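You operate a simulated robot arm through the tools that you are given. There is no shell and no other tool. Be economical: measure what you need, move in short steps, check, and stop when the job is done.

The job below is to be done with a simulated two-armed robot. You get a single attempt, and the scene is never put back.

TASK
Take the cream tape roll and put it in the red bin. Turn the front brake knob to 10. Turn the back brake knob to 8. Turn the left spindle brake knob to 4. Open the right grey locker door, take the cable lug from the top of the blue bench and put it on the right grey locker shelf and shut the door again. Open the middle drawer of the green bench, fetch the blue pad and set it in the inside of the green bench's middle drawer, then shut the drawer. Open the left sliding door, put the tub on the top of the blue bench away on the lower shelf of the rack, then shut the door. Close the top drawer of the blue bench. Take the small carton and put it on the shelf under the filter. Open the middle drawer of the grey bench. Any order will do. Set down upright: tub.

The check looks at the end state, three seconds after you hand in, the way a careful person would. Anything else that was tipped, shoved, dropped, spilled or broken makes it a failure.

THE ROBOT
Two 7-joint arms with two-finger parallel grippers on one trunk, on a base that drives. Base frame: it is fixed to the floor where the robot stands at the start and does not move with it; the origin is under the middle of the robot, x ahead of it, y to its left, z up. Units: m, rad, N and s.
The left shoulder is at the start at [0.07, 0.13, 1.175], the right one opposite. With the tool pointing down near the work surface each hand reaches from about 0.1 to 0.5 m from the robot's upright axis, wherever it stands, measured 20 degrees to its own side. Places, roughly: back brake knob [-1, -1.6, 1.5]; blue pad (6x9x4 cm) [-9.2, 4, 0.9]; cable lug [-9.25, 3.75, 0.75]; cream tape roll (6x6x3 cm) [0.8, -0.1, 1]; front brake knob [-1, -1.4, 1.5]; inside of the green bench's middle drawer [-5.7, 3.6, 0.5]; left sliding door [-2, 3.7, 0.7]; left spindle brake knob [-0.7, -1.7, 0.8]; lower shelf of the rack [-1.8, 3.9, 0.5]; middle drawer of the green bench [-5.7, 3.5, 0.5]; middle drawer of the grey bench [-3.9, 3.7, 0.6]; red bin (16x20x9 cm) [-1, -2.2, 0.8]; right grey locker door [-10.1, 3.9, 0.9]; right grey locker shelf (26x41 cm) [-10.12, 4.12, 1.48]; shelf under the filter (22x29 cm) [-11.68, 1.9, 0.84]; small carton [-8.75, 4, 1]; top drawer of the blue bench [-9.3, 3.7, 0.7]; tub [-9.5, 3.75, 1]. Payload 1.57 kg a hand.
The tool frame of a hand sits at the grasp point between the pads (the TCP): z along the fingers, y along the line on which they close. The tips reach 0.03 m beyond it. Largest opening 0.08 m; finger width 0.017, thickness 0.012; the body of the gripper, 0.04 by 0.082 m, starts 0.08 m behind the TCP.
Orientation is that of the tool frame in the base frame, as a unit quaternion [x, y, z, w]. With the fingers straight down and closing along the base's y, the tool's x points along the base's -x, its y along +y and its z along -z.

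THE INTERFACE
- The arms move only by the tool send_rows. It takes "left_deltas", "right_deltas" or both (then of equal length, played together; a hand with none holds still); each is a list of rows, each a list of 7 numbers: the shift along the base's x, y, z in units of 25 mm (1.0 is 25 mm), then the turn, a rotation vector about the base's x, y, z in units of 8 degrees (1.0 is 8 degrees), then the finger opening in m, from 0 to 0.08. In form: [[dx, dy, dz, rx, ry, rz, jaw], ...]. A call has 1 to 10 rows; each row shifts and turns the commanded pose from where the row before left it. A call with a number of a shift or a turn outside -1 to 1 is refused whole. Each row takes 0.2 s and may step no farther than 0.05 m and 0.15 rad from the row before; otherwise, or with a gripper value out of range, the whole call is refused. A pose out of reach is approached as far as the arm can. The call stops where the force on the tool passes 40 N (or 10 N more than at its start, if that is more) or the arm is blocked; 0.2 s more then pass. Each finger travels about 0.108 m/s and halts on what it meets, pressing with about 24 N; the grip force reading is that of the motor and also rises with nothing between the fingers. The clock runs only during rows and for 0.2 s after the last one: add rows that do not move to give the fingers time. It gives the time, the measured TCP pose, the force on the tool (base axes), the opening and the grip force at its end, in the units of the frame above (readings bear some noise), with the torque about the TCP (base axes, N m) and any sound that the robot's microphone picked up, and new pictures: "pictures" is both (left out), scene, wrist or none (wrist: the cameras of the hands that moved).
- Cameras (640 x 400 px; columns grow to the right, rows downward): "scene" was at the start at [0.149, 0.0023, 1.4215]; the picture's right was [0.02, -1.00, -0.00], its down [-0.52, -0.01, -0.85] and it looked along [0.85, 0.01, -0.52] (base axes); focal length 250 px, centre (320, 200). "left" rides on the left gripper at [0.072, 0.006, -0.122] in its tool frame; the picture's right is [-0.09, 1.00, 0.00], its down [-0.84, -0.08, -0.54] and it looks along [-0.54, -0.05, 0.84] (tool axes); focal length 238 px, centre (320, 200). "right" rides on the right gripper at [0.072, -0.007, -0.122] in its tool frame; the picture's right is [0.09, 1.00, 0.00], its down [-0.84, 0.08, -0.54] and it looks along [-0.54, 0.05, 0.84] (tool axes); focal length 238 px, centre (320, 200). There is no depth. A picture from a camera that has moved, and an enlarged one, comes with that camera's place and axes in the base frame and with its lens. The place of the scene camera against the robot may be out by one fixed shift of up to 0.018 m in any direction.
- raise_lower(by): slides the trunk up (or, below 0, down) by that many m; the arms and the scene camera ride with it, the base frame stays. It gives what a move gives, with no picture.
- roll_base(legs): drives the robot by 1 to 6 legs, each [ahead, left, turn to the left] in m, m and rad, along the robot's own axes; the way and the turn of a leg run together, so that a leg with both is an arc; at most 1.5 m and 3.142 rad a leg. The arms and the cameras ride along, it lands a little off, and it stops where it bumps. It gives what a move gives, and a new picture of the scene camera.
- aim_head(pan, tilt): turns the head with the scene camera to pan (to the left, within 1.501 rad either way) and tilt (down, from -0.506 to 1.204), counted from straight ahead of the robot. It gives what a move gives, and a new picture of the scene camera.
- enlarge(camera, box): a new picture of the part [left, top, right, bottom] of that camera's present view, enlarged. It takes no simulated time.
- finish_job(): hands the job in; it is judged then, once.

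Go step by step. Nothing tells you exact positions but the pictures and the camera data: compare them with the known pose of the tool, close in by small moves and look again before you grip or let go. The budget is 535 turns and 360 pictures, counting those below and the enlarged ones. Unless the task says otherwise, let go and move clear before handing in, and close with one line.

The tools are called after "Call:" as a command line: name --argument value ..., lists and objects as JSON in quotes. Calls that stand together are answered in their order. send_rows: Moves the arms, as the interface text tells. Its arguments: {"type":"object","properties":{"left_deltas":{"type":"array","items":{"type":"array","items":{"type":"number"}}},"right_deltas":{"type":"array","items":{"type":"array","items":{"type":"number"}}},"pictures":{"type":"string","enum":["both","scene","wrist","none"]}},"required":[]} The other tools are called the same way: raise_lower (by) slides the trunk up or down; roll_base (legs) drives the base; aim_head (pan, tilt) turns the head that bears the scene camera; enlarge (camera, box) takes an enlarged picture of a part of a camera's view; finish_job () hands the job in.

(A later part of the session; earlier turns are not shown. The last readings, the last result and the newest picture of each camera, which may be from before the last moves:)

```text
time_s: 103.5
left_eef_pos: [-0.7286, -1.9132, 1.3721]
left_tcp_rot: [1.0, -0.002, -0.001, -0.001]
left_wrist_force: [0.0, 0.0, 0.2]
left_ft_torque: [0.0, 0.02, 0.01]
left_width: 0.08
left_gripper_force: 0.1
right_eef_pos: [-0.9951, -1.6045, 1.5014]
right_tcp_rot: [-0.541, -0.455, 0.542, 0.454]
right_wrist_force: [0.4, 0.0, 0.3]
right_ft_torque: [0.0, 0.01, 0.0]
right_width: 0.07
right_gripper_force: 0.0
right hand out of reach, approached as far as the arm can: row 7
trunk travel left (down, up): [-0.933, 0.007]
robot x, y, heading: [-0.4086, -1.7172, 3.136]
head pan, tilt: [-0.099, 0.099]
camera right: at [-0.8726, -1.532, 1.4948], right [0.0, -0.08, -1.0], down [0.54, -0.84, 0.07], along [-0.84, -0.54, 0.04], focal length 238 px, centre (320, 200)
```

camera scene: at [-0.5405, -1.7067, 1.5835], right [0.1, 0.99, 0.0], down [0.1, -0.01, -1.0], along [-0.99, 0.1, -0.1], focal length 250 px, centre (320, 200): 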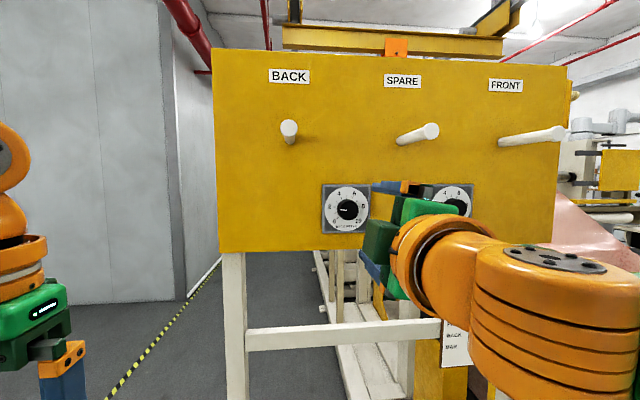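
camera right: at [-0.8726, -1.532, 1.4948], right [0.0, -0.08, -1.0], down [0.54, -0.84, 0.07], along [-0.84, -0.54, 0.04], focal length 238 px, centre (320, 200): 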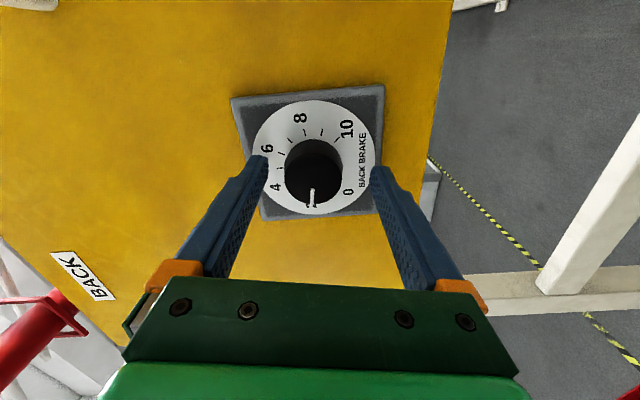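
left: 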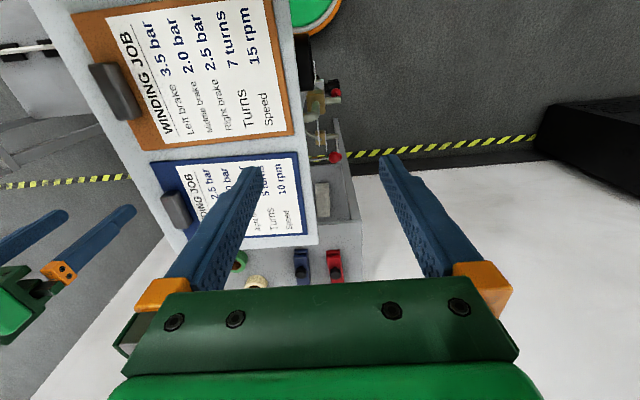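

The arm is at its limit, so I back the hand off, drive 6 cm closer and approach again.

Call:
send_rows --right_deltas '[[1, 0, 0.2, 0, 0, 0, 0.07], [1, 0, 0, 0, 0, 0, 0.07], [1, 0, 0, 0, 0, 0, 0.07]]' --pictures "none"

Call:
roll_base --legs '[[0.06, 0, 0]]'

Call:
send_rows --right_deltas '[[0, 0, 0, 0, 0, 0, 0.07]]' --pictures "wrist"

```text
time_s: 104.3
left_eef_pos: [-0.7274, -1.9129, 1.3726]
left_tcp_rot: [1.0, -0.001, -0.001, -0.001]
left_wrist_force: [-0.6, -0.1, -0.1]
left_ft_torque: [0.0, 0.0, 0.03]
left_width: 0.0802
left_gripper_force: 0.1
right_eef_pos: [-0.919, -1.6026, 1.5061]
right_tcp_rot: [0.542, 0.455, -0.541, -0.453]
right_wrist_force: [0.0, 0.2, 0.0]
right_ft_torque: [-0.04, -0.01, 0.0]
right_width: 0.0699
right_gripper_force: 0.0
trunk travel left (down, up): [-0.933, 0.007]
robot x, y, heading: [-0.4097, -1.7161, 3.139]
head pan, tilt: [-0.099, 0.099]
```

```text
time_s: 105.3
left_eef_pos: [-0.7764, -1.9142, 1.3754]
left_tcp_rot: [1.0, -0.001, -0.005, -0.001]
left_wrist_force: [1.7, 0.3, -0.2]
left_ft_torque: [0.01, 0.08, -0.01]
left_width: 0.0802
left_gripper_force: 0.0
right_eef_pos: [-0.9696, -1.6041, 1.5105]
right_tcp_rot: [-0.54, -0.455, 0.543, 0.454]
right_wrist_force: [-0.1, -0.6, 0.1]
right_ft_torque: [-0.02, -0.05, -0.03]
right_width: 0.0697
right_gripper_force: 0.1
trunk travel left (down, up): [-0.933, 0.007]
robot x, y, heading: [-0.4709, -1.7172, 3.14]
head pan, tilt: [-0.099, 0.099]
camera scene: at [-0.5905, -1.7058, 1.5844], right [0.1, 0.99, 0.0], down [0.09, -0.01, -1.0], along [-0.99, 0.1, -0.09], focal length 250 px, centre (320, 200)
```

scene: 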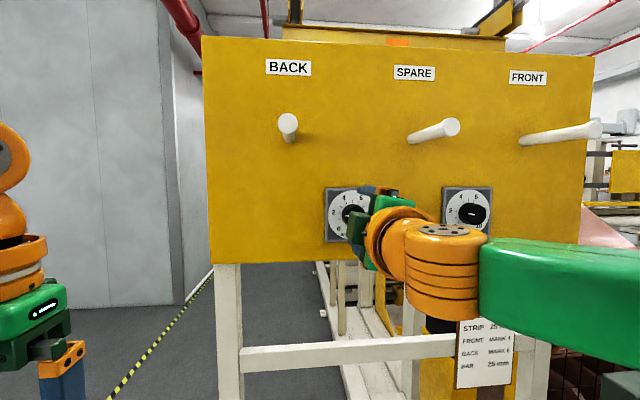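

```text
time_s: 105.7
left_eef_pos: [-0.7922, -1.9131, 1.3714]
left_tcp_rot: [1.0, -0.001, 0.001, -0.001]
left_wrist_force: [0.0, 0.0, 0.7]
left_ft_torque: [0.0, -0.01, -0.01]
left_width: 0.08
left_gripper_force: 0.0
right_eef_pos: [-0.9851, -1.6042, 1.5039]
right_tcp_rot: [0.543, 0.457, -0.54, -0.452]
right_wrist_force: [-0.8, 0.2, -0.1]
right_ft_torque: [0.0, -0.01, 0.01]
right_width: 0.07
right_gripper_force: 0.0
trunk travel left (down, up): [-0.933, 0.007]
robot x, y, heading: [-0.473, -1.7172, 3.14]
head pan, tilt: [-0.099, 0.099]
camera right: at [-0.863, -1.5317, 1.499], right [0.01, -0.08, -1.0], down [0.54, -0.84, 0.08], along [-0.84, -0.54, 0.04], focal length 238 px, centre (320, 200)
```

right: 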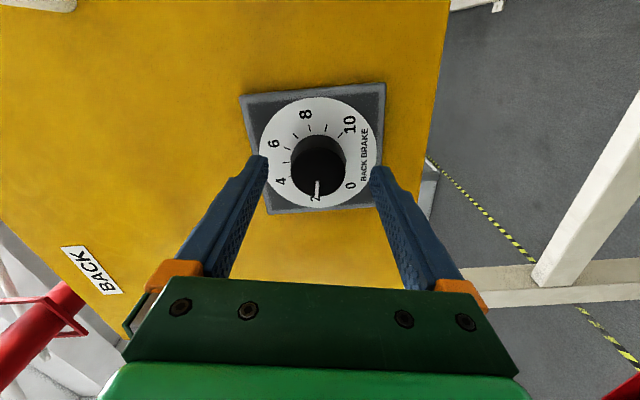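

Aligned. Advancing 2.7 cm and gripping.

Call:
send_rows --right_deltas '[[-0.55, 0, 0.05, 0, 0, 0, 0.07], [-0.5, 0, 0.05, 0, 0, 0, 0.07], [0, 0, 0, 0, 0, 0, 0.05], [0, 0, 0, 0, 0, 0, 0.035], [0, 0, 0, 0, 0, 0, 0.03]]' --pictures "wrist"

```text
time_s: 106.9
left_eef_pos: [-0.7832, -1.9135, 1.3745]
left_tcp_rot: [1.0, -0.001, -0.002, -0.001]
left_wrist_force: [0.0, 0.7, -0.4]
left_ft_torque: [0.01, 0.05, 0.01]
left_width: 0.0799
left_gripper_force: 0.0
right_eef_pos: [-1.0022, -1.6034, 1.5105]
right_tcp_rot: [0.542, 0.456, -0.542, -0.453]
right_wrist_force: [6.1, 0.8, -3.6]
right_ft_torque: [0.04, 0.15, -0.14]
right_width: 0.0484
right_gripper_force: 9.8
trunk travel left (down, up): [-0.933, 0.007]
robot x, y, heading: [-0.4716, -1.7168, 3.132]
head pan, tilt: [-0.099, 0.099]
camera right: at [-0.8796, -1.5311, 1.5036], right [0.0, -0.08, -1.0], down [0.54, -0.84, 0.07], along [-0.84, -0.54, 0.04], focal length 238 px, centre (320, 200)
```

right: 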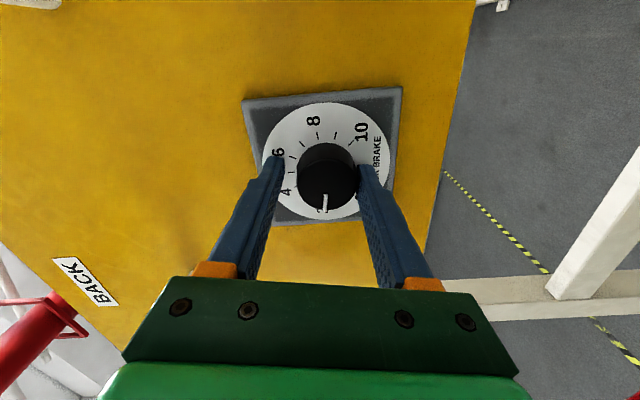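

Call:
send_rows --right_deltas '[[0, 0, 0, 0, 0, 0, 0.03], [0, 0, 0, 0, 0, 0, 0.03]]' --pictures "wrist"

```text
time_s: 107.5
left_eef_pos: [-0.7845, -1.9121, 1.3736]
left_tcp_rot: [1.0, 0.0, -0.002, 0.0]
left_wrist_force: [-0.6, 0.0, 0.1]
left_ft_torque: [-0.03, 0.0, 0.02]
left_width: 0.0802
left_gripper_force: 0.2
right_eef_pos: [-1.0023, -1.6039, 1.5087]
right_tcp_rot: [-0.542, -0.455, 0.542, 0.453]
right_wrist_force: [9.1, -0.2, -9.6]
right_ft_torque: [0.02, -0.12, -0.14]
right_width: 0.048
right_gripper_force: 9.9
trunk travel left (down, up): [-0.933, 0.007]
robot x, y, heading: [-0.47, -1.7164, 3.132]
head pan, tilt: [-0.099, 0.099]
camera right: at [-0.8796, -1.5311, 1.5036], right [0.0, -0.08, -1.0], down [0.54, -0.84, 0.07], along [-0.84, -0.54, 0.04], focal length 238 px, centre (320, 200)
```

right: 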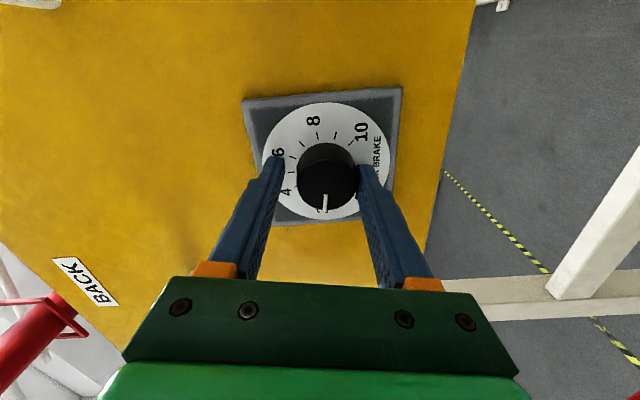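

The lower finger touched first, so the hand is about 5 mm too high and slightly too deep. I reopen, correct and close.

Call:
send_rows --right_deltas '[[0, 0, 0, 0, 0, 0, 0.065], [0.15, 0, -0.22, 0, 0, 0, 0.065], [0, 0, 0, 0, 0, 0, 0.065], [0, 0, 0, 0, 0, 0, 0.045], [0, 0, 0, 0, 0, 0, 0.03], [0, 0, 0, 0, 0, 0, 0.03]]' --pictures "wrist"

```text
time_s: 108.9
left_eef_pos: [-0.7876, -1.9128, 1.3736]
left_tcp_rot: [1.0, -0.001, -0.001, -0.001]
left_wrist_force: [0.5, 0.0, 0.2]
left_ft_torque: [0.0, -0.01, -0.03]
left_width: 0.0796
left_gripper_force: 0.0
right_eef_pos: [-1.0015, -1.6047, 1.5054]
right_tcp_rot: [0.542, 0.455, -0.542, -0.453]
right_wrist_force: [-9.5, 2.2, 24.9]
right_ft_torque: [0.01, 0.65, 0.0]
right_width: 0.0394
right_gripper_force: 44.7
trunk travel left (down, up): [-0.933, 0.007]
robot x, y, heading: [-0.469, -1.7155, 3.135]
head pan, tilt: [-0.099, 0.099]
camera right: at [-0.8794, -1.5319, 1.499], right [0.0, -0.08, -1.0], down [0.54, -0.84, 0.07], along [-0.84, -0.54, 0.05], focal length 238 px, centre (320, 200)
```

right: 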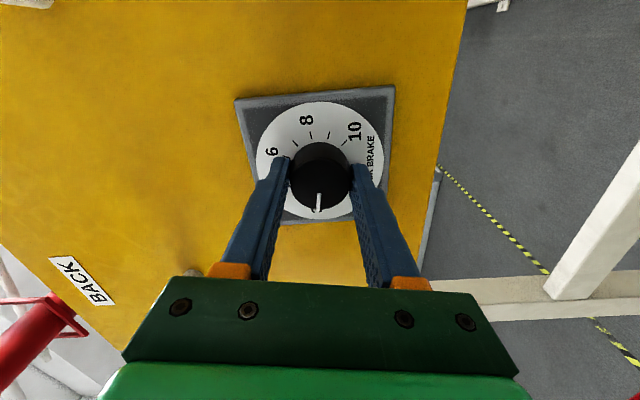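

Gripped. I ease the hand up slightly and turn clockwise.

Call:
send_rows --right_deltas '[[0, 0, 0.18, 0, 0, 0, 0.03], [0, 0, 0, -1, 0, 0, 0.03], [0, 0, 0, -1, 0, 0, 0.03], [0, 0, 0, -1, 0, 0, 0.03], [0, 0, 0, -1, 0, 0, 0.03], [0, 0, 0, -1, 0, 0, 0.03]]' --pictures "wrist"

```text
time_s: 110.3
left_eef_pos: [-0.7885, -1.913, 1.3734]
left_tcp_rot: [1.0, -0.001, -0.001, 0.001]
left_wrist_force: [-0.6, -0.3, -0.9]
left_ft_torque: [-0.01, 0.03, -0.03]
left_width: 0.0802
left_gripper_force: 0.2
right_eef_pos: [-1.0013, -1.6042, 1.5065]
right_tcp_rot: [0.666, 0.244, -0.663, -0.237]
right_wrist_force: [12.5, -1.3, -30.2]
right_ft_torque: [0.02, -0.56, 0.45]
right_width: 0.0393
right_gripper_force: 44.2
trunk travel left (down, up): [-0.933, 0.007]
robot x, y, heading: [-0.4687, -1.7183, 3.135]
head pan, tilt: [-0.099, 0.099]
camera right: at [-0.8791, -1.5522, 1.4552], right [0.01, -0.71, -0.71], down [0.54, -0.59, 0.6], along [-0.84, -0.39, 0.38], focal length 238 px, centre (320, 200)
```

right: 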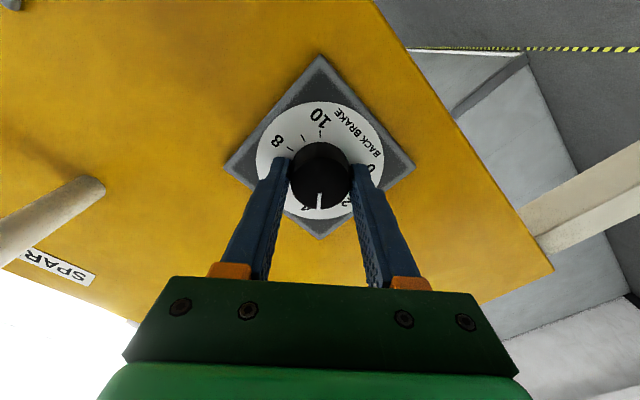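

Turning well. Relieve the vertical force and continue.

Call:
send_rows --right_deltas '[[0, 0, -0.08, 0, 0, 0, 0.03], [0, 0, 0, -1, 0, 0, 0.03], [0, 0, 0, -1, 0, 0, 0.03], [0, 0, 0, -1, 0, 0, 0.03], [0, 0, 0, -1, 0, 0, 0.03], [0, 0, 0, -1, 0, 0, 0.03], [0, 0, 0, -1, 0, 0, 0.03]]' --pictures "wrist"

```text
time_s: 111.9
left_eef_pos: [-0.7875, -1.913, 1.3732]
left_tcp_rot: [1.0, -0.002, -0.001, 0.0]
left_wrist_force: [0.0, -0.2, 0.1]
left_ft_torque: [-0.03, 0.02, -0.01]
left_width: 0.0799
left_gripper_force: 0.0
right_eef_pos: [-1.0033, -1.6037, 1.5047]
right_tcp_rot: [-0.705, 0.049, 0.706, -0.053]
right_wrist_force: [8.8, -0.9, -22.5]
right_ft_torque: [0.02, -0.61, 0.14]
right_width: 0.0394
right_gripper_force: 44.8
trunk travel left (down, up): [-0.933, 0.007]
robot x, y, heading: [-0.4724, -1.7175, 3.136]
head pan, tilt: [-0.099, 0.099]
camera right: at [-0.8793, -1.6069, 1.433], right [0.01, -1.0, 0.05], down [0.54, 0.05, 0.84], along [-0.84, 0.02, 0.54], focal length 238 px, centre (320, 200)
```

right: 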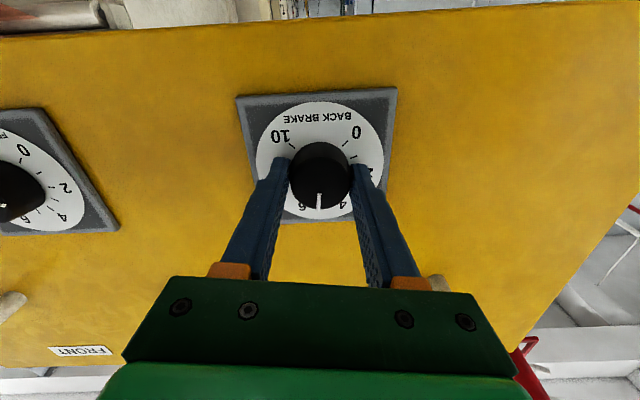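

Call:
send_rows --right_deltas '[[0, 0, -0.08, -1, 0, 0, 0.03], [0, 0, 0, -1, 0, 0, 0.03], [0, 0, 0, -1, 0, 0, 0.03], [0, 0, 0, -1, 0, 0, 0.03], [0, 0, 0, -1, 0, 0, 0.03], [0, 0, 0, -1, 0, 0, 0.03], [0, 0, 0, -1, 0, 0, 0.03], [0, 0, 0, -1, 0, 0, 0.03], [0, 0, 0, -1, 0, 0, 0.03]]' --pictures "wrist"

Call:
enlarge --camera "right" --box '[230, 80, 410, 230]'

```text
time_s: 113.9
left_eef_pos: [-0.7864, -1.9128, 1.3744]
left_tcp_rot: [1.0, -0.001, -0.001, 0.0]
left_wrist_force: [-0.5, 0.3, 0.0]
left_ft_torque: [-0.02, 0.0, -0.02]
left_width: 0.08
left_gripper_force: 0.0
right_eef_pos: [-1.0024, -1.6029, 1.505]
right_tcp_rot: [-0.538, 0.454, 0.543, -0.458]
right_wrist_force: [-6.1, 3.0, 16.9]
right_ft_torque: [-0.01, 0.67, -0.53]
right_width: 0.0394
right_gripper_force: 44.4
trunk travel left (down, up): [-0.933, 0.007]
robot x, y, heading: [-0.4687, -1.7174, 3.142]
head pan, tilt: [-0.099, 0.099]
camera right: at [-0.8795, -1.6735, 1.4852], right [0.01, -0.26, 0.97], down [0.55, 0.81, 0.21], along [-0.84, 0.53, 0.15], focal length 238 px, centre (320, 200)
```

right: 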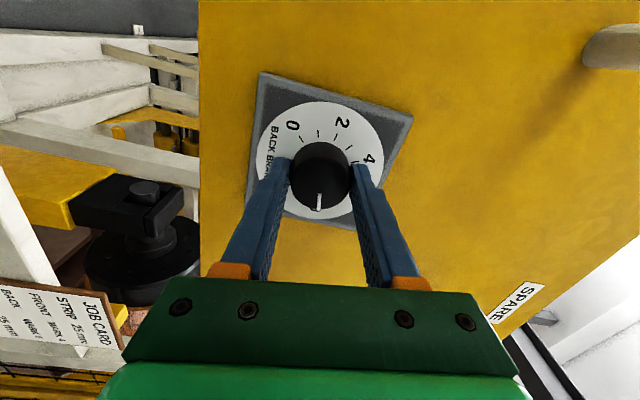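

```text
2.67 times, centred on (320, 155) of right
camera zoom: at [-0.8795, -1.6735, 1.4852], right [0.01, -0.26, 0.97], down [0.55, 0.81, 0.21], along [-0.84, 0.53, 0.15], focal length 636 px, centre (320, 320)
```

zoom: 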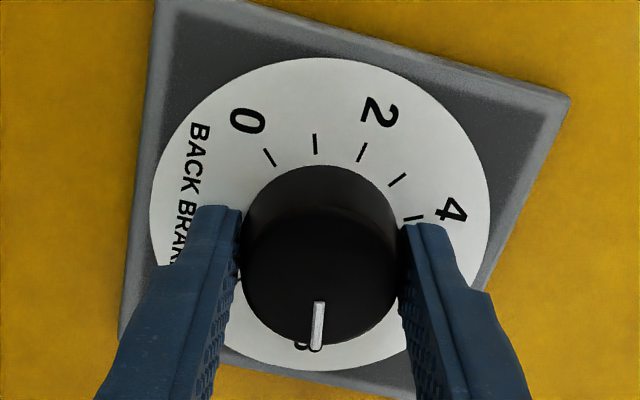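

It reads about 7.9; a touch more, then release, back off and check.

Call:
send_rows --right_deltas '[[0, 0, 0.05, -0.28, 0, 0, 0.03], [0, 0, 0, 0, 0, 0, 0.03], [0, 0, 0, 0, 0, 0, 0.06], [0, 0, 0, 0, 0, 0, 0.07], [1, 0, 0, 0, 0, 0, 0.07], [1, 0, 0, 0, 0, 0, 0.07], [1, 0, 0, 0, 0, 0, 0.07], [1, 0, 0, 0, 0, 0, 0.07]]' --pictures "wrist"

Call:
enlarge --camera "scene" --box '[300, 170, 500, 260]'

```text
time_s: 115.7
left_eef_pos: [-0.7865, -1.9129, 1.3731]
left_tcp_rot: [1.0, -0.001, -0.001, -0.001]
left_wrist_force: [0.0, 0.4, 0.2]
left_ft_torque: [-0.03, 0.02, 0.0]
left_width: 0.0799
left_gripper_force: 0.1
right_eef_pos: [-0.9026, -1.6059, 1.5057]
right_tcp_rot: [-0.531, 0.464, 0.534, -0.467]
right_wrist_force: [-0.8, -0.8, -0.2]
right_ft_torque: [-0.01, -0.02, -0.04]
right_width: 0.0702
right_gripper_force: 0.0
trunk travel left (down, up): [-0.933, 0.007]
robot x, y, heading: [-0.467, -1.7173, 3.139]
head pan, tilt: [-0.099, 0.099]
camera right: at [-0.7792, -1.6745, 1.4891], right [0.01, -0.22, 0.97], down [0.54, 0.82, 0.19], along [-0.84, 0.53, 0.13], focal length 238 px, centre (320, 200)
```

right: 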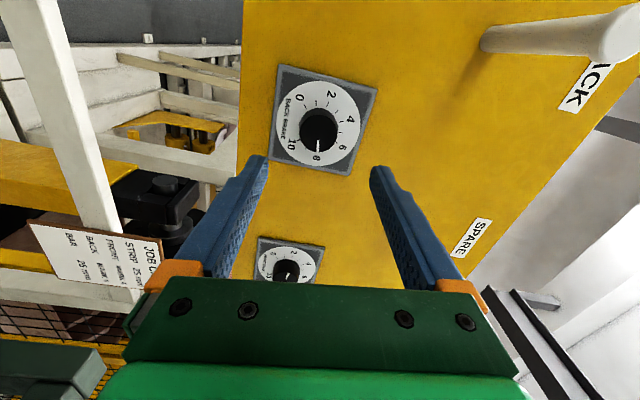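

```text
3.20 times, centred on (400, 215) of scene
camera zoom: at [-0.6016, -1.7057, 1.5833], right [0.1, 0.99, 0.0], down [0.1, -0.01, -1.0], along [-0.99, 0.1, -0.1], focal length 799 px, centre (64, 152)
```

zoom: 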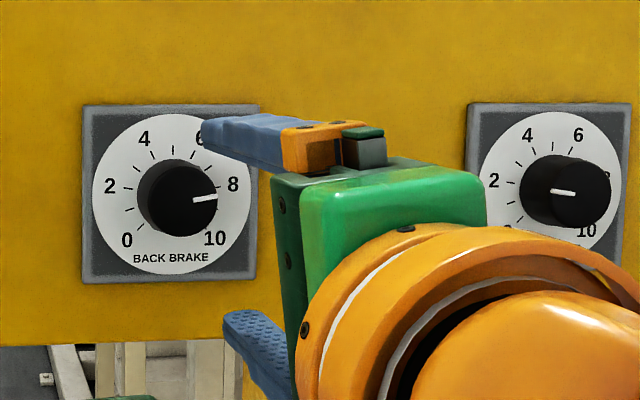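

The back knob reads 8. Next I re-roll the hand and side-step 0.22 m to the front knob.

Call:
send_rows --right_deltas '[[1, 0, 0, 1, 0, 0, 0.07], [1, 0, 0, 1, 0, 0, 0.07], [0, 0, 0, 1, 0, 0, 0.07], [0, 0, 0, 1, 0, 0, 0.07], [0, 0, 0, 1, 0, 0, 0.07], [0, 0, 0, 1, 0, 0, 0.07], [0, 0, 0, 1, 0, 0, 0.07], [0, 0, 0, 1, 0, 0, 0.07], [0, 0, 0, 1, 0, 0, 0.07], [0, 0, 0, 1, 0, 0, 0.07]]' --pictures "none"

Call:
send_rows --right_deltas '[[0, 0, 0, 1, 0, 0, 0.07], [0, 0, 0, 1, 0, 0, 0.07], [0, 0, 0, 1, 0, 0, 0.07], [0, 0, 0, 1, 0, 0, 0.07], [0, 0, 0, 1, 0, 0, 0.07], [0, 0, 0, 1, 0, 0, 0.07], [0, 0, 0, 1, 0, 0, 0.07], [0, 0, 0, 1, 0, 0, 0.07], [0, 0, 0, 1, 0, 0, 0.07], [0, 0, 0, 1, 0, 0, 0.07]]' --pictures "none"

Call:
roll_base --legs '[[0, -0.22, 0]]'

Call:
send_rows --right_deltas '[[-1, 0, 0, 0.4, 0, 0, 0.07], [-0.5, 0, 0, 0, 0, 0, 0.07], [0, 0, 0, 0, 0, 0, 0.07]]' --pictures "wrist"

```text
time_s: 117.9
left_eef_pos: [-0.7869, -1.9142, 1.3727]
left_tcp_rot: [1.0, -0.001, -0.001, -0.001]
left_wrist_force: [0.0, -0.1, 0.1]
left_ft_torque: [0.01, 0.02, -0.03]
left_width: 0.0799
left_gripper_force: 0.0
right_eef_pos: [-0.8521, -1.6047, 1.5056]
right_tcp_rot: [-0.706, 0.011, 0.708, -0.015]
right_wrist_force: [-0.1, -0.5, -0.4]
right_ft_torque: [0.02, -0.01, -0.01]
right_width: 0.0702
right_gripper_force: 0.1
trunk travel left (down, up): [-0.933, 0.007]
robot x, y, heading: [-0.4682, -1.7199, 3.139]
head pan, tilt: [-0.099, 0.099]
```

```text
time_s: 120.1
left_eef_pos: [-0.786, -1.9138, 1.3731]
left_tcp_rot: [1.0, -0.001, -0.002, -0.001]
left_wrist_force: [0.0, 0.4, -0.5]
left_ft_torque: [0.01, 0.02, 0.0]
left_width: 0.08
left_gripper_force: 0.2
right_eef_pos: [-0.8503, -1.6044, 1.5059]
right_tcp_rot: [-0.551, -0.445, 0.551, 0.441]
right_wrist_force: [0.1, 0.2, -0.8]
right_ft_torque: [-0.02, -0.01, 0.01]
right_width: 0.0703
right_gripper_force: 0.1
trunk travel left (down, up): [-0.933, 0.007]
robot x, y, heading: [-0.4728, -1.7156, 3.139]
head pan, tilt: [-0.099, 0.099]
```

```text
time_s: 121.8
left_eef_pos: [-0.7858, -1.6988, 1.3716]
left_tcp_rot: [1.0, -0.001, 0.0, -0.002]
left_wrist_force: [0.4, -0.7, -0.2]
left_ft_torque: [0.06, -0.04, -0.03]
left_width: 0.0801
left_gripper_force: 0.0
right_eef_pos: [-0.8522, -1.3886, 1.5053]
right_tcp_rot: [0.55, 0.448, -0.549, -0.442]
right_wrist_force: [-0.4, -0.6, -0.4]
right_ft_torque: [0.0, 0.03, -0.03]
right_width: 0.0699
right_gripper_force: 0.2
trunk travel left (down, up): [-0.933, 0.007]
robot x, y, heading: [-0.4665, -1.491, 3.14]
head pan, tilt: [-0.099, 0.099]
camera scene: at [-0.6018, -1.4908, 1.5833], right [0.1, 0.99, 0.0], down [0.1, -0.01, -1.0], along [-0.99, 0.1, -0.1], focal length 250 px, centre (320, 200)
```

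scene: 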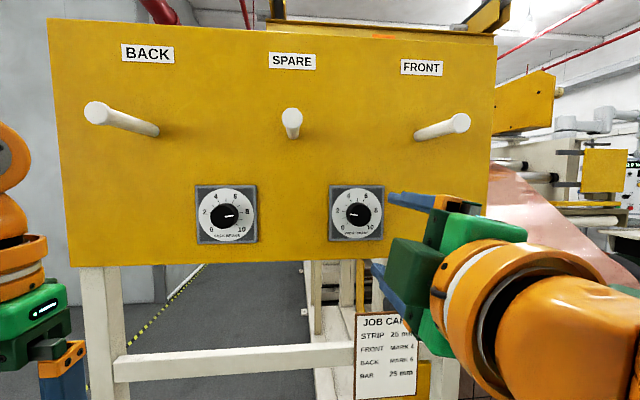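

```text
time_s: 122.6
left_eef_pos: [-0.787, -1.6942, 1.3725]
left_tcp_rot: [1.0, -0.001, -0.002, -0.001]
left_wrist_force: [-0.9, -0.2, -0.7]
left_ft_torque: [0.02, 0.02, 0.01]
left_width: 0.0802
left_gripper_force: 0.1
right_eef_pos: [-0.8922, -1.3838, 1.5061]
right_tcp_rot: [0.538, 0.461, -0.537, -0.456]
right_wrist_force: [0.9, 0.8, 0.3]
right_ft_torque: [0.01, -0.01, 0.01]
right_width: 0.07
right_gripper_force: 0.1
trunk travel left (down, up): [-0.933, 0.007]
robot x, y, heading: [-0.4699, -1.4917, 3.146]
head pan, tilt: [-0.099, 0.099]
camera right: at [-0.7687, -1.3113, 1.5016], right [0.01, -0.07, -1.0], down [0.54, -0.84, 0.06], along [-0.84, -0.54, 0.03], focal length 238 px, centre (320, 200)
```

right: 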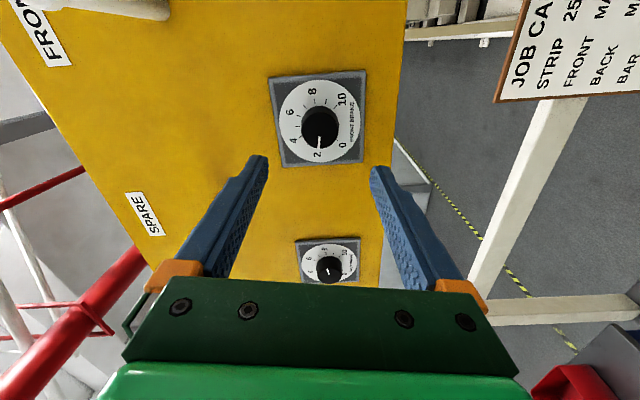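

Aligned with the front knob. Advance, grip and check forces.

Call:
send_rows --right_deltas '[[-1, 0, 0, 0, 0, 0, 0.07], [-1, 0, 0, 0, 0, 0, 0.07], [-1, 0, 0, 0, 0, 0, 0.07], [-1, 0, 0, 0, 0, 0, 0.07], [-0.4, 0, 0, 0, 0, 0, 0.07], [0, 0, 0, 0, 0, 0, 0.05], [0, 0, 0, 0, 0, 0, 0.03], [0, 0, 0, 0, 0, 0, 0.03], [0, 0, 0, 0, 0, 0, 0.03]]' --pictures "wrist"

```text
time_s: 124.6
left_eef_pos: [-0.7873, -1.6925, 1.3729]
left_tcp_rot: [1.0, -0.001, 0.0, -0.002]
left_wrist_force: [0.6, 0.0, -0.9]
left_ft_torque: [0.01, -0.02, 0.0]
left_width: 0.0799
left_gripper_force: 0.0
right_eef_pos: [-1.0012, -1.3833, 1.5047]
right_tcp_rot: [0.538, 0.46, -0.538, -0.457]
right_wrist_force: [-7.5, 1.1, 13.9]
right_ft_torque: [-0.04, 0.45, 0.23]
right_width: 0.0393
right_gripper_force: 44.7
trunk travel left (down, up): [-0.933, 0.007]
robot x, y, heading: [-0.4705, -1.4963, 3.14]
head pan, tilt: [-0.099, 0.099]
camera right: at [-0.8783, -1.3112, 1.5006], right [0.0, -0.07, -1.0], down [0.55, -0.84, 0.06], along [-0.84, -0.54, 0.03], focal length 238 px, centre (320, 200)
```

right: 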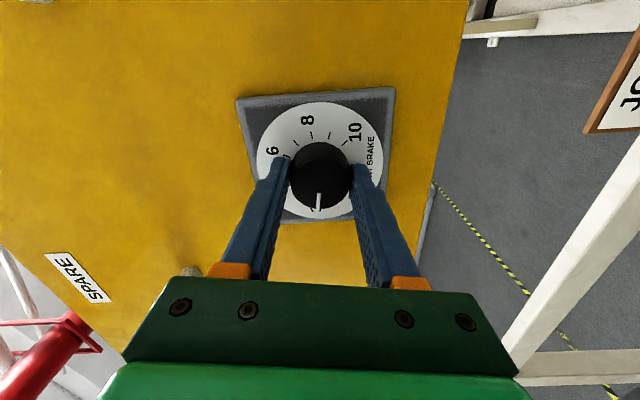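

Gripped cleanly. Turning clockwise.

Call:
send_rows --right_deltas '[[0, 0, 0.06, -1, 0, 0, 0.03], [0, 0, 0, -1, 0, 0, 0.03], [0, 0, 0, -1, 0, 0, 0.03], [0, 0, 0, -1, 0, 0, 0.03], [0, 0, 0, -1, 0, 0, 0.03], [0, 0, 0, -1, 0, 0, 0.03], [0, 0, 0, -1, 0, 0, 0.03], [0, 0, 0, -1, 0, 0, 0.03], [0, 0, 0, -1, 0, 0, 0.03], [0, 0, 0, -1, 0, 0, 0.03]]' --pictures "none"

```text
time_s: 126.8
left_eef_pos: [-0.7882, -1.6939, 1.3729]
left_tcp_rot: [1.0, 0.0, 0.0, -0.001]
left_wrist_force: [0.2, 0.2, 0.6]
left_ft_torque: [0.0, 0.03, -0.04]
left_width: 0.08
left_gripper_force: 0.1
right_eef_pos: [-1.0022, -1.384, 1.5036]
right_tcp_rot: [0.707, 0.007, -0.707, -0.003]
right_wrist_force: [7.3, -1.7, -24.9]
right_ft_torque: [0.04, -0.61, 0.37]
right_width: 0.0391
right_gripper_force: 44.8
trunk travel left (down, up): [-0.933, 0.007]
robot x, y, heading: [-0.4694, -1.4911, 3.14]
head pan, tilt: [-0.099, 0.099]
```

Call:
send_rows --right_deltas '[[0, 0, -0.08, -1, 0, 0, 0.03], [0, 0, 0, -1, 0, 0, 0.03], [0, 0, 0, -1, 0, 0, 0.03], [0, 0, 0, -1, 0, 0, 0.03], [0, 0, 0, -1, 0, 0, 0.03], [0, 0, 0, -1, 0, 0, 0.03], [0, 0, 0, -1, 0, 0, 0.03], [0, 0, 0, -1, 0, 0, 0.03], [0, 0, 0, -1, 0, 0, 0.03], [0, 0, 0, -1, 0, 0, 0.03]]' --pictures "none"

```text
time_s: 129.0
left_eef_pos: [-0.788, -1.6935, 1.3732]
left_tcp_rot: [1.0, 0.0, 0.0, 0.0]
left_wrist_force: [0.7, 0.1, 0.0]
left_ft_torque: [-0.01, -0.01, 0.0]
left_width: 0.0799
left_gripper_force: 0.0
right_eef_pos: [-1.0011, -1.3834, 1.5057]
right_tcp_rot: [-0.543, 0.45, 0.547, -0.451]
right_wrist_force: [-0.8, -0.9, 0.4]
right_ft_torque: [-0.01, -0.11, 0.11]
right_width: 0.0396
right_gripper_force: 45.1
trunk travel left (down, up): [-0.933, 0.007]
robot x, y, heading: [-0.47, -1.4941, 3.137]
head pan, tilt: [-0.099, 0.099]
```

Call:
send_rows --right_deltas '[[0, 0, 0, -1, 0, 0, 0.03], [0, 0, 0, -1, 0, 0, 0.03], [0, 0, 0, -1, 0, 0, 0.03], [0, 0, 0, -1, 0, 0, 0.03], [0, 0, 0, -1, 0, 0, 0.03], [0, 0, 0, -1, 0, 0, 0.03]]' --pictures "wrist"

Call:
enlarge --camera "right" --box '[230, 80, 410, 230]'

```text
time_s: 130.4
left_eef_pos: [-0.7876, -1.6946, 1.3723]
left_tcp_rot: [1.0, 0.0, 0.0, -0.001]
left_wrist_force: [0.3, 0.0, -0.8]
left_ft_torque: [0.01, -0.02, 0.01]
left_width: 0.08
left_gripper_force: 0.0
right_eef_pos: [-1.0013, -1.3843, 1.5041]
right_tcp_rot: [0.312, -0.633, -0.316, 0.634]
right_wrist_force: [-10.4, 0.4, 23.9]
right_ft_torque: [0.01, 0.33, -0.5]
right_width: 0.0393
right_gripper_force: 44.0
trunk travel left (down, up): [-0.933, 0.007]
robot x, y, heading: [-0.4675, -1.4948, 3.137]
head pan, tilt: [-0.099, 0.099]
camera right: at [-0.8782, -1.4462, 1.5424], right [0.01, 0.53, 0.85], down [0.54, 0.71, -0.45], along [-0.84, 0.46, -0.28], focal length 238 px, centre (320, 200)
```

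right: 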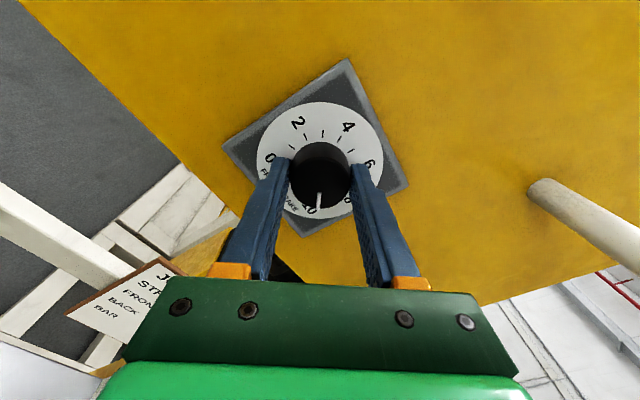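

```text
2.67 times, centred on (320, 155) of right
camera zoom: at [-0.8782, -1.4462, 1.5424], right [0.01, 0.53, 0.85], down [0.54, 0.71, -0.45], along [-0.84, 0.46, -0.28], focal length 636 px, centre (320, 320)
```

zoom: 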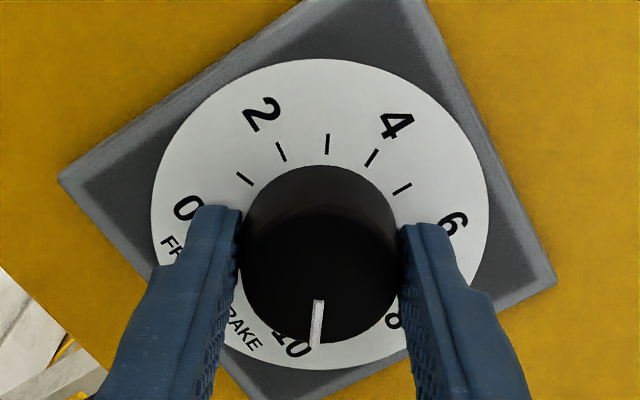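

One more row to reach 10, then release and inspect.

Call:
send_rows --right_deltas '[[0, 0, 0.05, -1, 0, 0, 0.03], [0, 0, 0, 0, 0, 0, 0.03], [0, 0, 0, 0, 0, 0, 0.06], [0, 0, 0, 0, 0, 0, 0.07], [1, 0, 0, 0, 0, 0, 0.07], [1, 0, 0, 0, 0, 0, 0.07], [1, 0, 0, 0, 0, 0, 0.07], [1, 0, 0, 0, 0, 0, 0.07]]' --pictures "none"

Call:
enlarge --camera "scene" --box '[180, 170, 400, 260]'

Call:
enlarge --camera "right" --box '[230, 80, 410, 190]'

```text
time_s: 132.2
left_eef_pos: [-0.7865, -1.6927, 1.3734]
left_tcp_rot: [1.0, -0.001, 0.0, -0.001]
left_wrist_force: [-0.9, 0.4, -0.5]
left_ft_torque: [0.04, 0.01, 0.0]
left_width: 0.08
left_gripper_force: 0.1
right_eef_pos: [-0.8996, -1.3836, 1.5055]
right_tcp_rot: [0.268, -0.653, -0.273, 0.653]
right_wrist_force: [0.1, 0.5, 0.5]
right_ft_torque: [0.02, -0.02, -0.01]
right_width: 0.0697
right_gripper_force: 0.2
trunk travel left (down, up): [-0.933, 0.007]
robot x, y, heading: [-0.4715, -1.4932, 3.141]
head pan, tilt: [-0.099, 0.099]
```

```text
2.91 times, centred on (290, 215) of scene
camera zoom: at [-0.6009, -1.4845, 1.5833], right [0.1, 0.99, 0.0], down [0.1, -0.01, -1.0], along [-0.99, 0.1, -0.1], focal length 726 px, centre (407, 156)
```

zoom: 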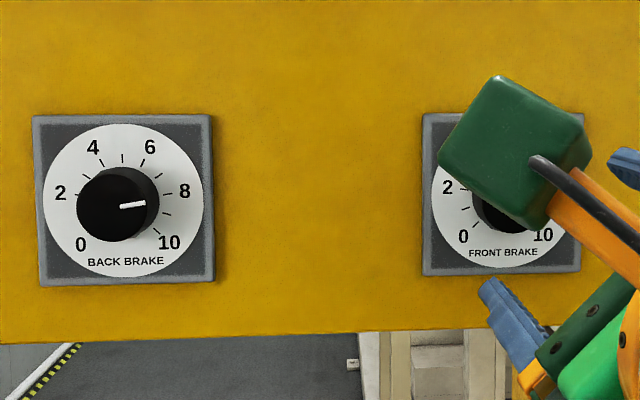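

```text
3.56 times, centred on (320, 135) of right
camera zoom: at [-0.776, -1.4396, 1.551], right [0.01, 0.64, 0.77], down [0.54, 0.64, -0.54], along [-0.84, 0.42, -0.35], focal length 848 px, centre (320, 431)
```

zoom: 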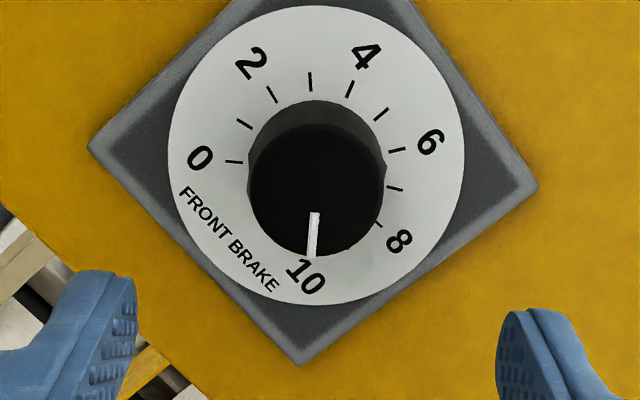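

Both panel knobs are set (8 and 10). Next the left spindle brake: I unroll the hand, retract, back the base off and look at the table front.

Call:
send_rows --right_deltas '[[1, 0, 0, 1, 0, 0, 0.07], [1, 0, 0, 1, 0, 0, 0.07], [1, 0, 0, 1, 0, 0, 0.07], [1, 0, 0, 1, 0, 0, 0.07], [0.5, 0, -0.5, 1, 0, 0, 0.07], [0.5, 0, -0.5, 1, 0, 0, 0.07], [0.5, 0, -0.5, 1, 0, 0, 0.07], [0, 0, -0.5, 1, 0, 0, 0.07], [0, 0, -0.5, 1, 0, 0, 0.07], [0, 0, -0.5, 1, 0, 0, 0.07]]' --pictures "none"

Call:
send_rows --right_deltas '[[0, 0, -0.5, 1, 0, 0, 0.07], [0, 0, -0.5, 1, 0, 0, 0.07], [0, 0, -0.5, 1, 0, 0, 0.07], [0, 0, -0.5, 1, 0, 0, 0.07], [0, 0, -0.5, 1, 0, 0, 0.07], [0, 0, -0.5, 1, 0, 0, 0.07], [0, 0, 0, 0.4, 0, 0, 0.07]]' --pictures "none"

Call:
roll_base --legs '[[-0.2, 0, 0], [-0.1, 0.34, 0]]'

Call:
aim_head --pan 0.0 --tilt 0.7

```text
time_s: 134.4
left_eef_pos: [-0.7877, -1.6943, 1.3726]
left_tcp_rot: [1.0, 0.0, -0.001, 0.0]
left_wrist_force: [0.6, 0.1, -0.8]
left_ft_torque: [-0.02, -0.01, 0.0]
left_width: 0.08
left_gripper_force: 0.1
right_eef_pos: [-0.7652, -1.3942, 1.4482]
right_tcp_rot: [-0.626, 0.325, 0.628, -0.328]
right_wrist_force: [-0.6, -0.8, 0.1]
right_ft_torque: [-0.04, -0.01, -0.01]
right_width: 0.0702
right_gripper_force: 0.1
right hand out of reach, approached as far as the arm can: row 9, 10
trunk travel left (down, up): [-0.933, 0.007]
robot x, y, heading: [-0.4705, -1.4943, 3.141]
head pan, tilt: [-0.099, 0.099]
```

```text
time_s: 136.0
left_eef_pos: [-0.7878, -1.6934, 1.3739]
left_tcp_rot: [1.0, -0.001, -0.001, 0.0]
left_wrist_force: [-0.3, -0.7, -0.1]
left_ft_torque: [0.01, 0.03, 0.0]
left_width: 0.0801
left_gripper_force: 0.1
right_eef_pos: [-0.7713, -1.427, 1.4249]
right_tcp_rot: [-0.706, 0.022, 0.708, -0.025]
right_wrist_force: [-0.1, -0.1, 0.4]
right_ft_torque: [-0.03, -0.02, 0.0]
right_width: 0.0697
right_gripper_force: 0.1
right hand out of reach, approached as far as the arm can: row 1, 2, 3, 4, 5, 6
trunk travel left (down, up): [-0.933, 0.007]
robot x, y, heading: [-0.4694, -1.4959, 3.143]
head pan, tilt: [-0.099, 0.099]
```

```text
time_s: 139.5
left_eef_pos: [-0.4899, -2.0355, 1.373]
left_tcp_rot: [1.0, 0.0, 0.0, 0.001]
left_wrist_force: [-0.3, 0.2, -0.1]
left_ft_torque: [0.0, -0.05, -0.02]
left_width: 0.0803
left_gripper_force: 0.1
right_eef_pos: [-0.473, -1.7696, 1.4246]
right_tcp_rot: [-0.706, 0.024, 0.707, -0.027]
right_wrist_force: [-0.6, 0.9, 0.3]
right_ft_torque: [-0.02, -0.01, 0.01]
right_width: 0.0703
right_gripper_force: 0.1
trunk travel left (down, up): [-0.933, 0.007]
robot x, y, heading: [-0.1732, -1.8393, 3.14]
head pan, tilt: [-0.099, 0.099]
camera scene: at [-0.3045, -1.8258, 1.5831], right [0.1, 0.99, 0.0], down [0.1, -0.01, -0.99], along [-0.99, 0.1, -0.1], focal length 250 px, centre (320, 200)
```

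scene: 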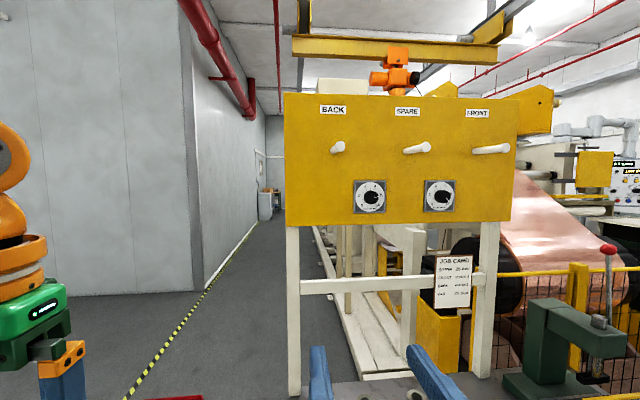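

```text
time_s: 140.5
left_eef_pos: [-0.4889, -2.0386, 1.3718]
left_tcp_rot: [1.0, 0.0, -0.001, -0.001]
left_wrist_force: [-0.9, -0.4, -0.6]
left_ft_torque: [-0.02, -0.01, 0.0]
left_width: 0.0801
left_gripper_force: 0.1
right_eef_pos: [-0.4727, -1.7738, 1.4243]
right_tcp_rot: [-0.706, 0.023, 0.708, -0.025]
right_wrist_force: [0.1, 0.0, 0.0]
right_ft_torque: [-0.01, 0.0, 0.03]
right_width: 0.0698
right_gripper_force: 0.0
trunk travel left (down, up): [-0.933, 0.007]
robot x, y, heading: [-0.1698, -1.8405, 3.142]
head pan, tilt: [0.0, 0.7]
camera scene: at [-0.2965, -1.8396, 1.5286], right [0.0, 1.0, 0.0], down [0.64, 0.0, -0.77], along [-0.77, 0.0, -0.64], focal length 250 px, centre (320, 200)
```

scene: 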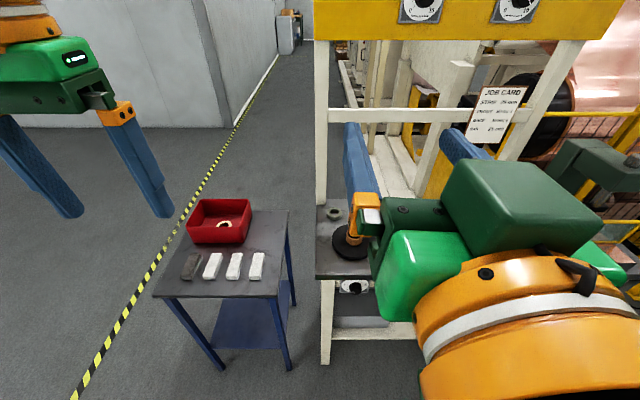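

The left spindle knob is under the table's front edge. I lower the trunk and look level at it.

Call:
raise_lower --by -0.55

Call:
aim_head --pan -0.1 --tilt 0.4

Call:
send_rows --right_deltas '[[0, 0, -0.5, 0, 0, 0, 0.07]]' --pictures "wrist"

```text
refused: -0.55 is not a number from -0.4 to 0.4
```

```text
time_s: 141.3
left_eef_pos: [-0.4882, -2.039, 1.3734]
left_tcp_rot: [1.0, -0.001, -0.001, 0.0]
left_wrist_force: [0.2, -1.1, -0.2]
left_ft_torque: [0.0, -0.01, 0.0]
left_width: 0.0799
left_gripper_force: 0.0
right_eef_pos: [-0.4721, -1.774, 1.4247]
right_tcp_rot: [-0.706, 0.022, 0.708, -0.025]
right_wrist_force: [-0.1, -0.2, 0.2]
right_ft_torque: [0.0, 0.03, -0.03]
right_width: 0.0701
right_gripper_force: 0.0
trunk travel left (down, up): [-0.933, 0.007]
robot x, y, heading: [-0.1698, -1.834, 3.141]
head pan, tilt: [-0.099, 0.4]
camera scene: at [-0.3039, -1.8297, 1.5553], right [0.1, 0.99, 0.0], down [0.39, -0.04, -0.92], along [-0.92, 0.09, -0.39], focal length 250 px, centre (320, 200)
```

scene: 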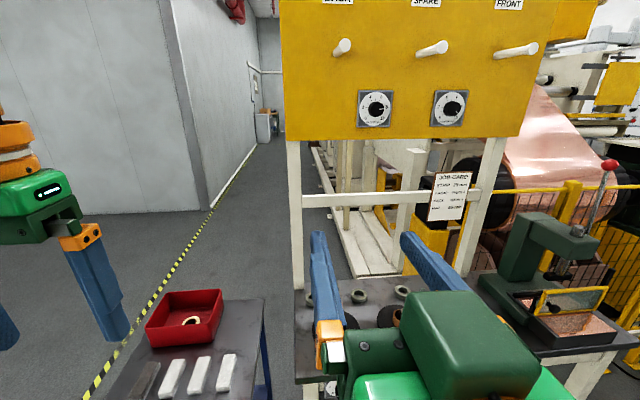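

```text
time_s: 141.7
left_eef_pos: [-0.4883, -2.0386, 1.3727]
left_tcp_rot: [1.0, -0.001, 0.0, -0.001]
left_wrist_force: [0.6, -0.4, -0.8]
left_ft_torque: [0.01, 0.01, 0.01]
left_width: 0.08
left_gripper_force: 0.1
right_eef_pos: [-0.4734, -1.7784, 1.4183]
right_tcp_rot: [-0.706, 0.023, 0.707, -0.025]
right_wrist_force: [0.3, 0.8, -0.4]
right_ft_torque: [0.01, 0.02, -0.02]
right_width: 0.0701
right_gripper_force: 0.1
right hand out of reach, approached as far as the arm can: row 1
trunk travel left (down, up): [-0.933, 0.007]
robot x, y, heading: [-0.1712, -1.841, 3.131]
head pan, tilt: [-0.099, 0.4]
camera right: at [-0.3515, -1.7775, 1.3458], right [0.0, -1.0, -0.02], down [0.54, -0.02, 0.84], along [-0.84, -0.02, 0.54], focal length 238 px, centre (320, 200)
```

right: 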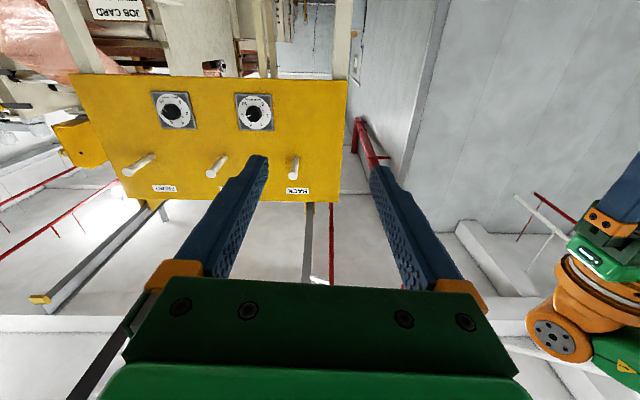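

Call:
raise_lower --by -0.4

Call:
raise_lower --by -0.18

Call:
aim_head --pan -0.25 --tilt 0.4

Call:
enlarge --camera "right" --box '[0, 0, 640, 400]'

```text
time_s: 145.5
left_eef_pos: [-0.4882, -2.0372, 0.9733]
left_tcp_rot: [1.0, -0.001, 0.0, -0.001]
left_wrist_force: [0.1, -0.2, -0.2]
left_ft_torque: [0.0, 0.01, -0.01]
left_width: 0.0801
left_gripper_force: 0.0
right_eef_pos: [-0.4728, -1.7788, 1.0178]
right_tcp_rot: [-0.706, 0.022, 0.707, -0.026]
right_wrist_force: [0.8, -1.0, 0.1]
right_ft_torque: [0.0, -0.02, 0.0]
right_width: 0.0701
right_gripper_force: 0.0
trunk travel left (down, up): [-0.533, 0.407]
robot x, y, heading: [-0.1742, -1.8413, 3.139]
head pan, tilt: [-0.099, 0.4]
```

```text
time_s: 147.5
left_eef_pos: [-0.4881, -2.0382, 0.792]
left_tcp_rot: [1.0, -0.001, 0.0, -0.002]
left_wrist_force: [0.2, 0.6, -1.0]
left_ft_torque: [0.01, 0.02, -0.01]
left_width: 0.0803
left_gripper_force: 0.1
right_eef_pos: [-0.4747, -1.7793, 0.8385]
right_tcp_rot: [-0.706, 0.023, 0.707, -0.026]
right_wrist_force: [0.5, -0.1, 0.9]
right_ft_torque: [0.02, 0.02, 0.0]
right_width: 0.0699
right_gripper_force: 0.1
trunk travel left (down, up): [-0.353, 0.587]
robot x, y, heading: [-0.1695, -1.8447, 3.143]
head pan, tilt: [-0.099, 0.4]
```

```text
time_s: 148.2
left_eef_pos: [-0.489, -2.0375, 0.7922]
left_tcp_rot: [1.0, -0.001, -0.001, 0.0]
left_wrist_force: [0.1, -0.3, -0.2]
left_ft_torque: [0.0, 0.02, -0.01]
left_width: 0.0798
left_gripper_force: 0.0
right_eef_pos: [-0.4742, -1.7784, 0.8384]
right_tcp_rot: [-0.706, 0.022, 0.707, -0.025]
right_wrist_force: [0.1, 0.6, -0.5]
right_ft_torque: [0.01, -0.01, 0.0]
right_width: 0.0698
right_gripper_force: 0.1
trunk travel left (down, up): [-0.353, 0.587]
robot x, y, heading: [-0.17, -1.8411, 3.14]
head pan, tilt: [-0.25, 0.4]
camera scene: at [-0.3015, -1.816, 0.9753], right [0.25, 0.97, 0.0], down [0.38, -0.1, -0.92], along [-0.89, 0.23, -0.39], focal length 250 px, centre (320, 200)
```

scene: 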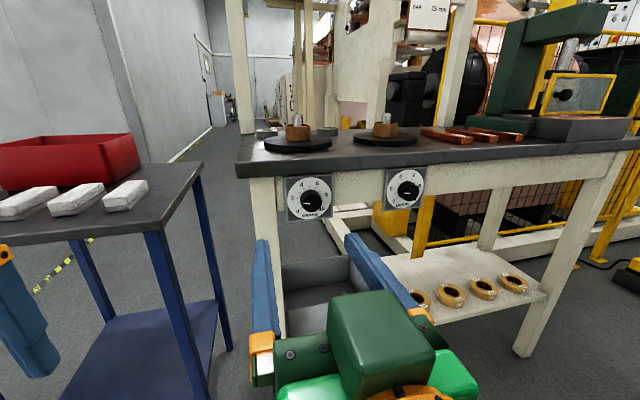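

```text
1.00 times, centred on (320, 200) of right (not enlarged: the box is as wide or as high as the picture)
camera zoom: at [-0.3512, -1.777, 0.7659], right [0.0, -1.0, -0.02], down [0.54, -0.02, 0.84], along [-0.84, -0.02, 0.54], focal length 238 px, centre (320, 200)
```

zoom: 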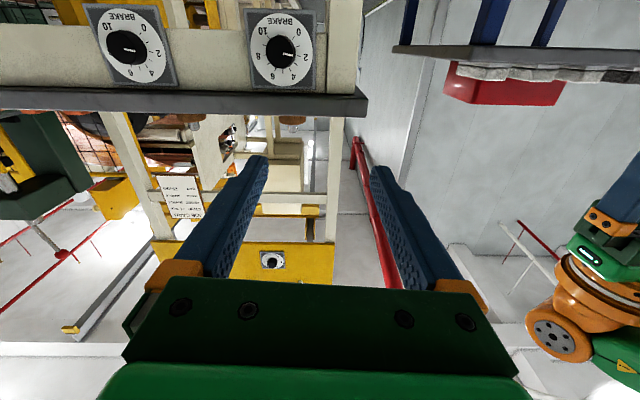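

Call:
enlarge --camera "scene" --box '[230, 140, 470, 240]'

```text
2.67 times, centred on (350, 190) of scene
camera zoom: at [-0.3015, -1.816, 0.9753], right [0.25, 0.97, 0.0], down [0.38, -0.1, -0.92], along [-0.89, 0.23, -0.39], focal length 666 px, centre (240, 227)
```

zoom: 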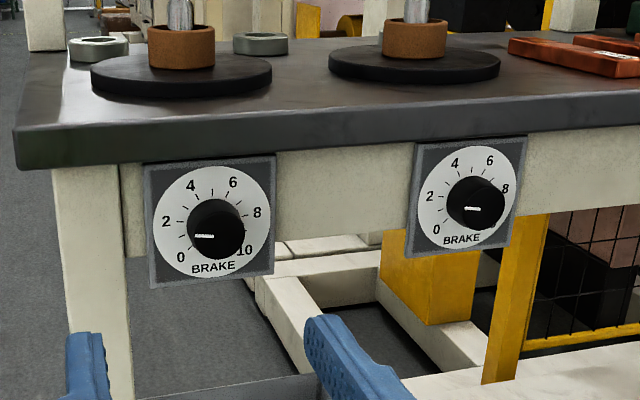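

Call:
enlarge --camera "right" --box '[230, 0, 350, 100]'

```text
4.00 times, centred on (290, 50) of right
camera zoom: at [-0.3512, -1.777, 0.7659], right [0.0, -1.0, -0.02], down [0.54, -0.02, 0.84], along [-0.84, -0.02, 0.54], focal length 953 px, centre (440, 800)
```

zoom: 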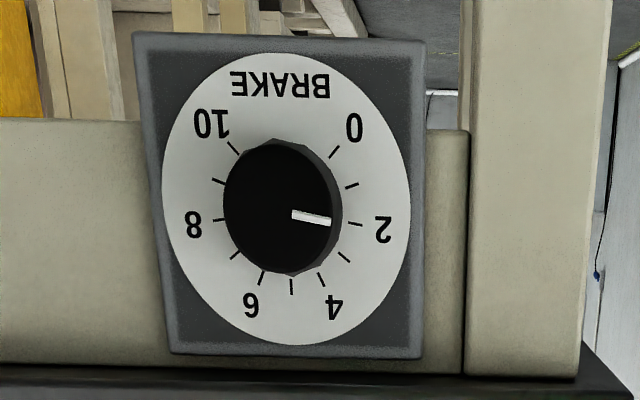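

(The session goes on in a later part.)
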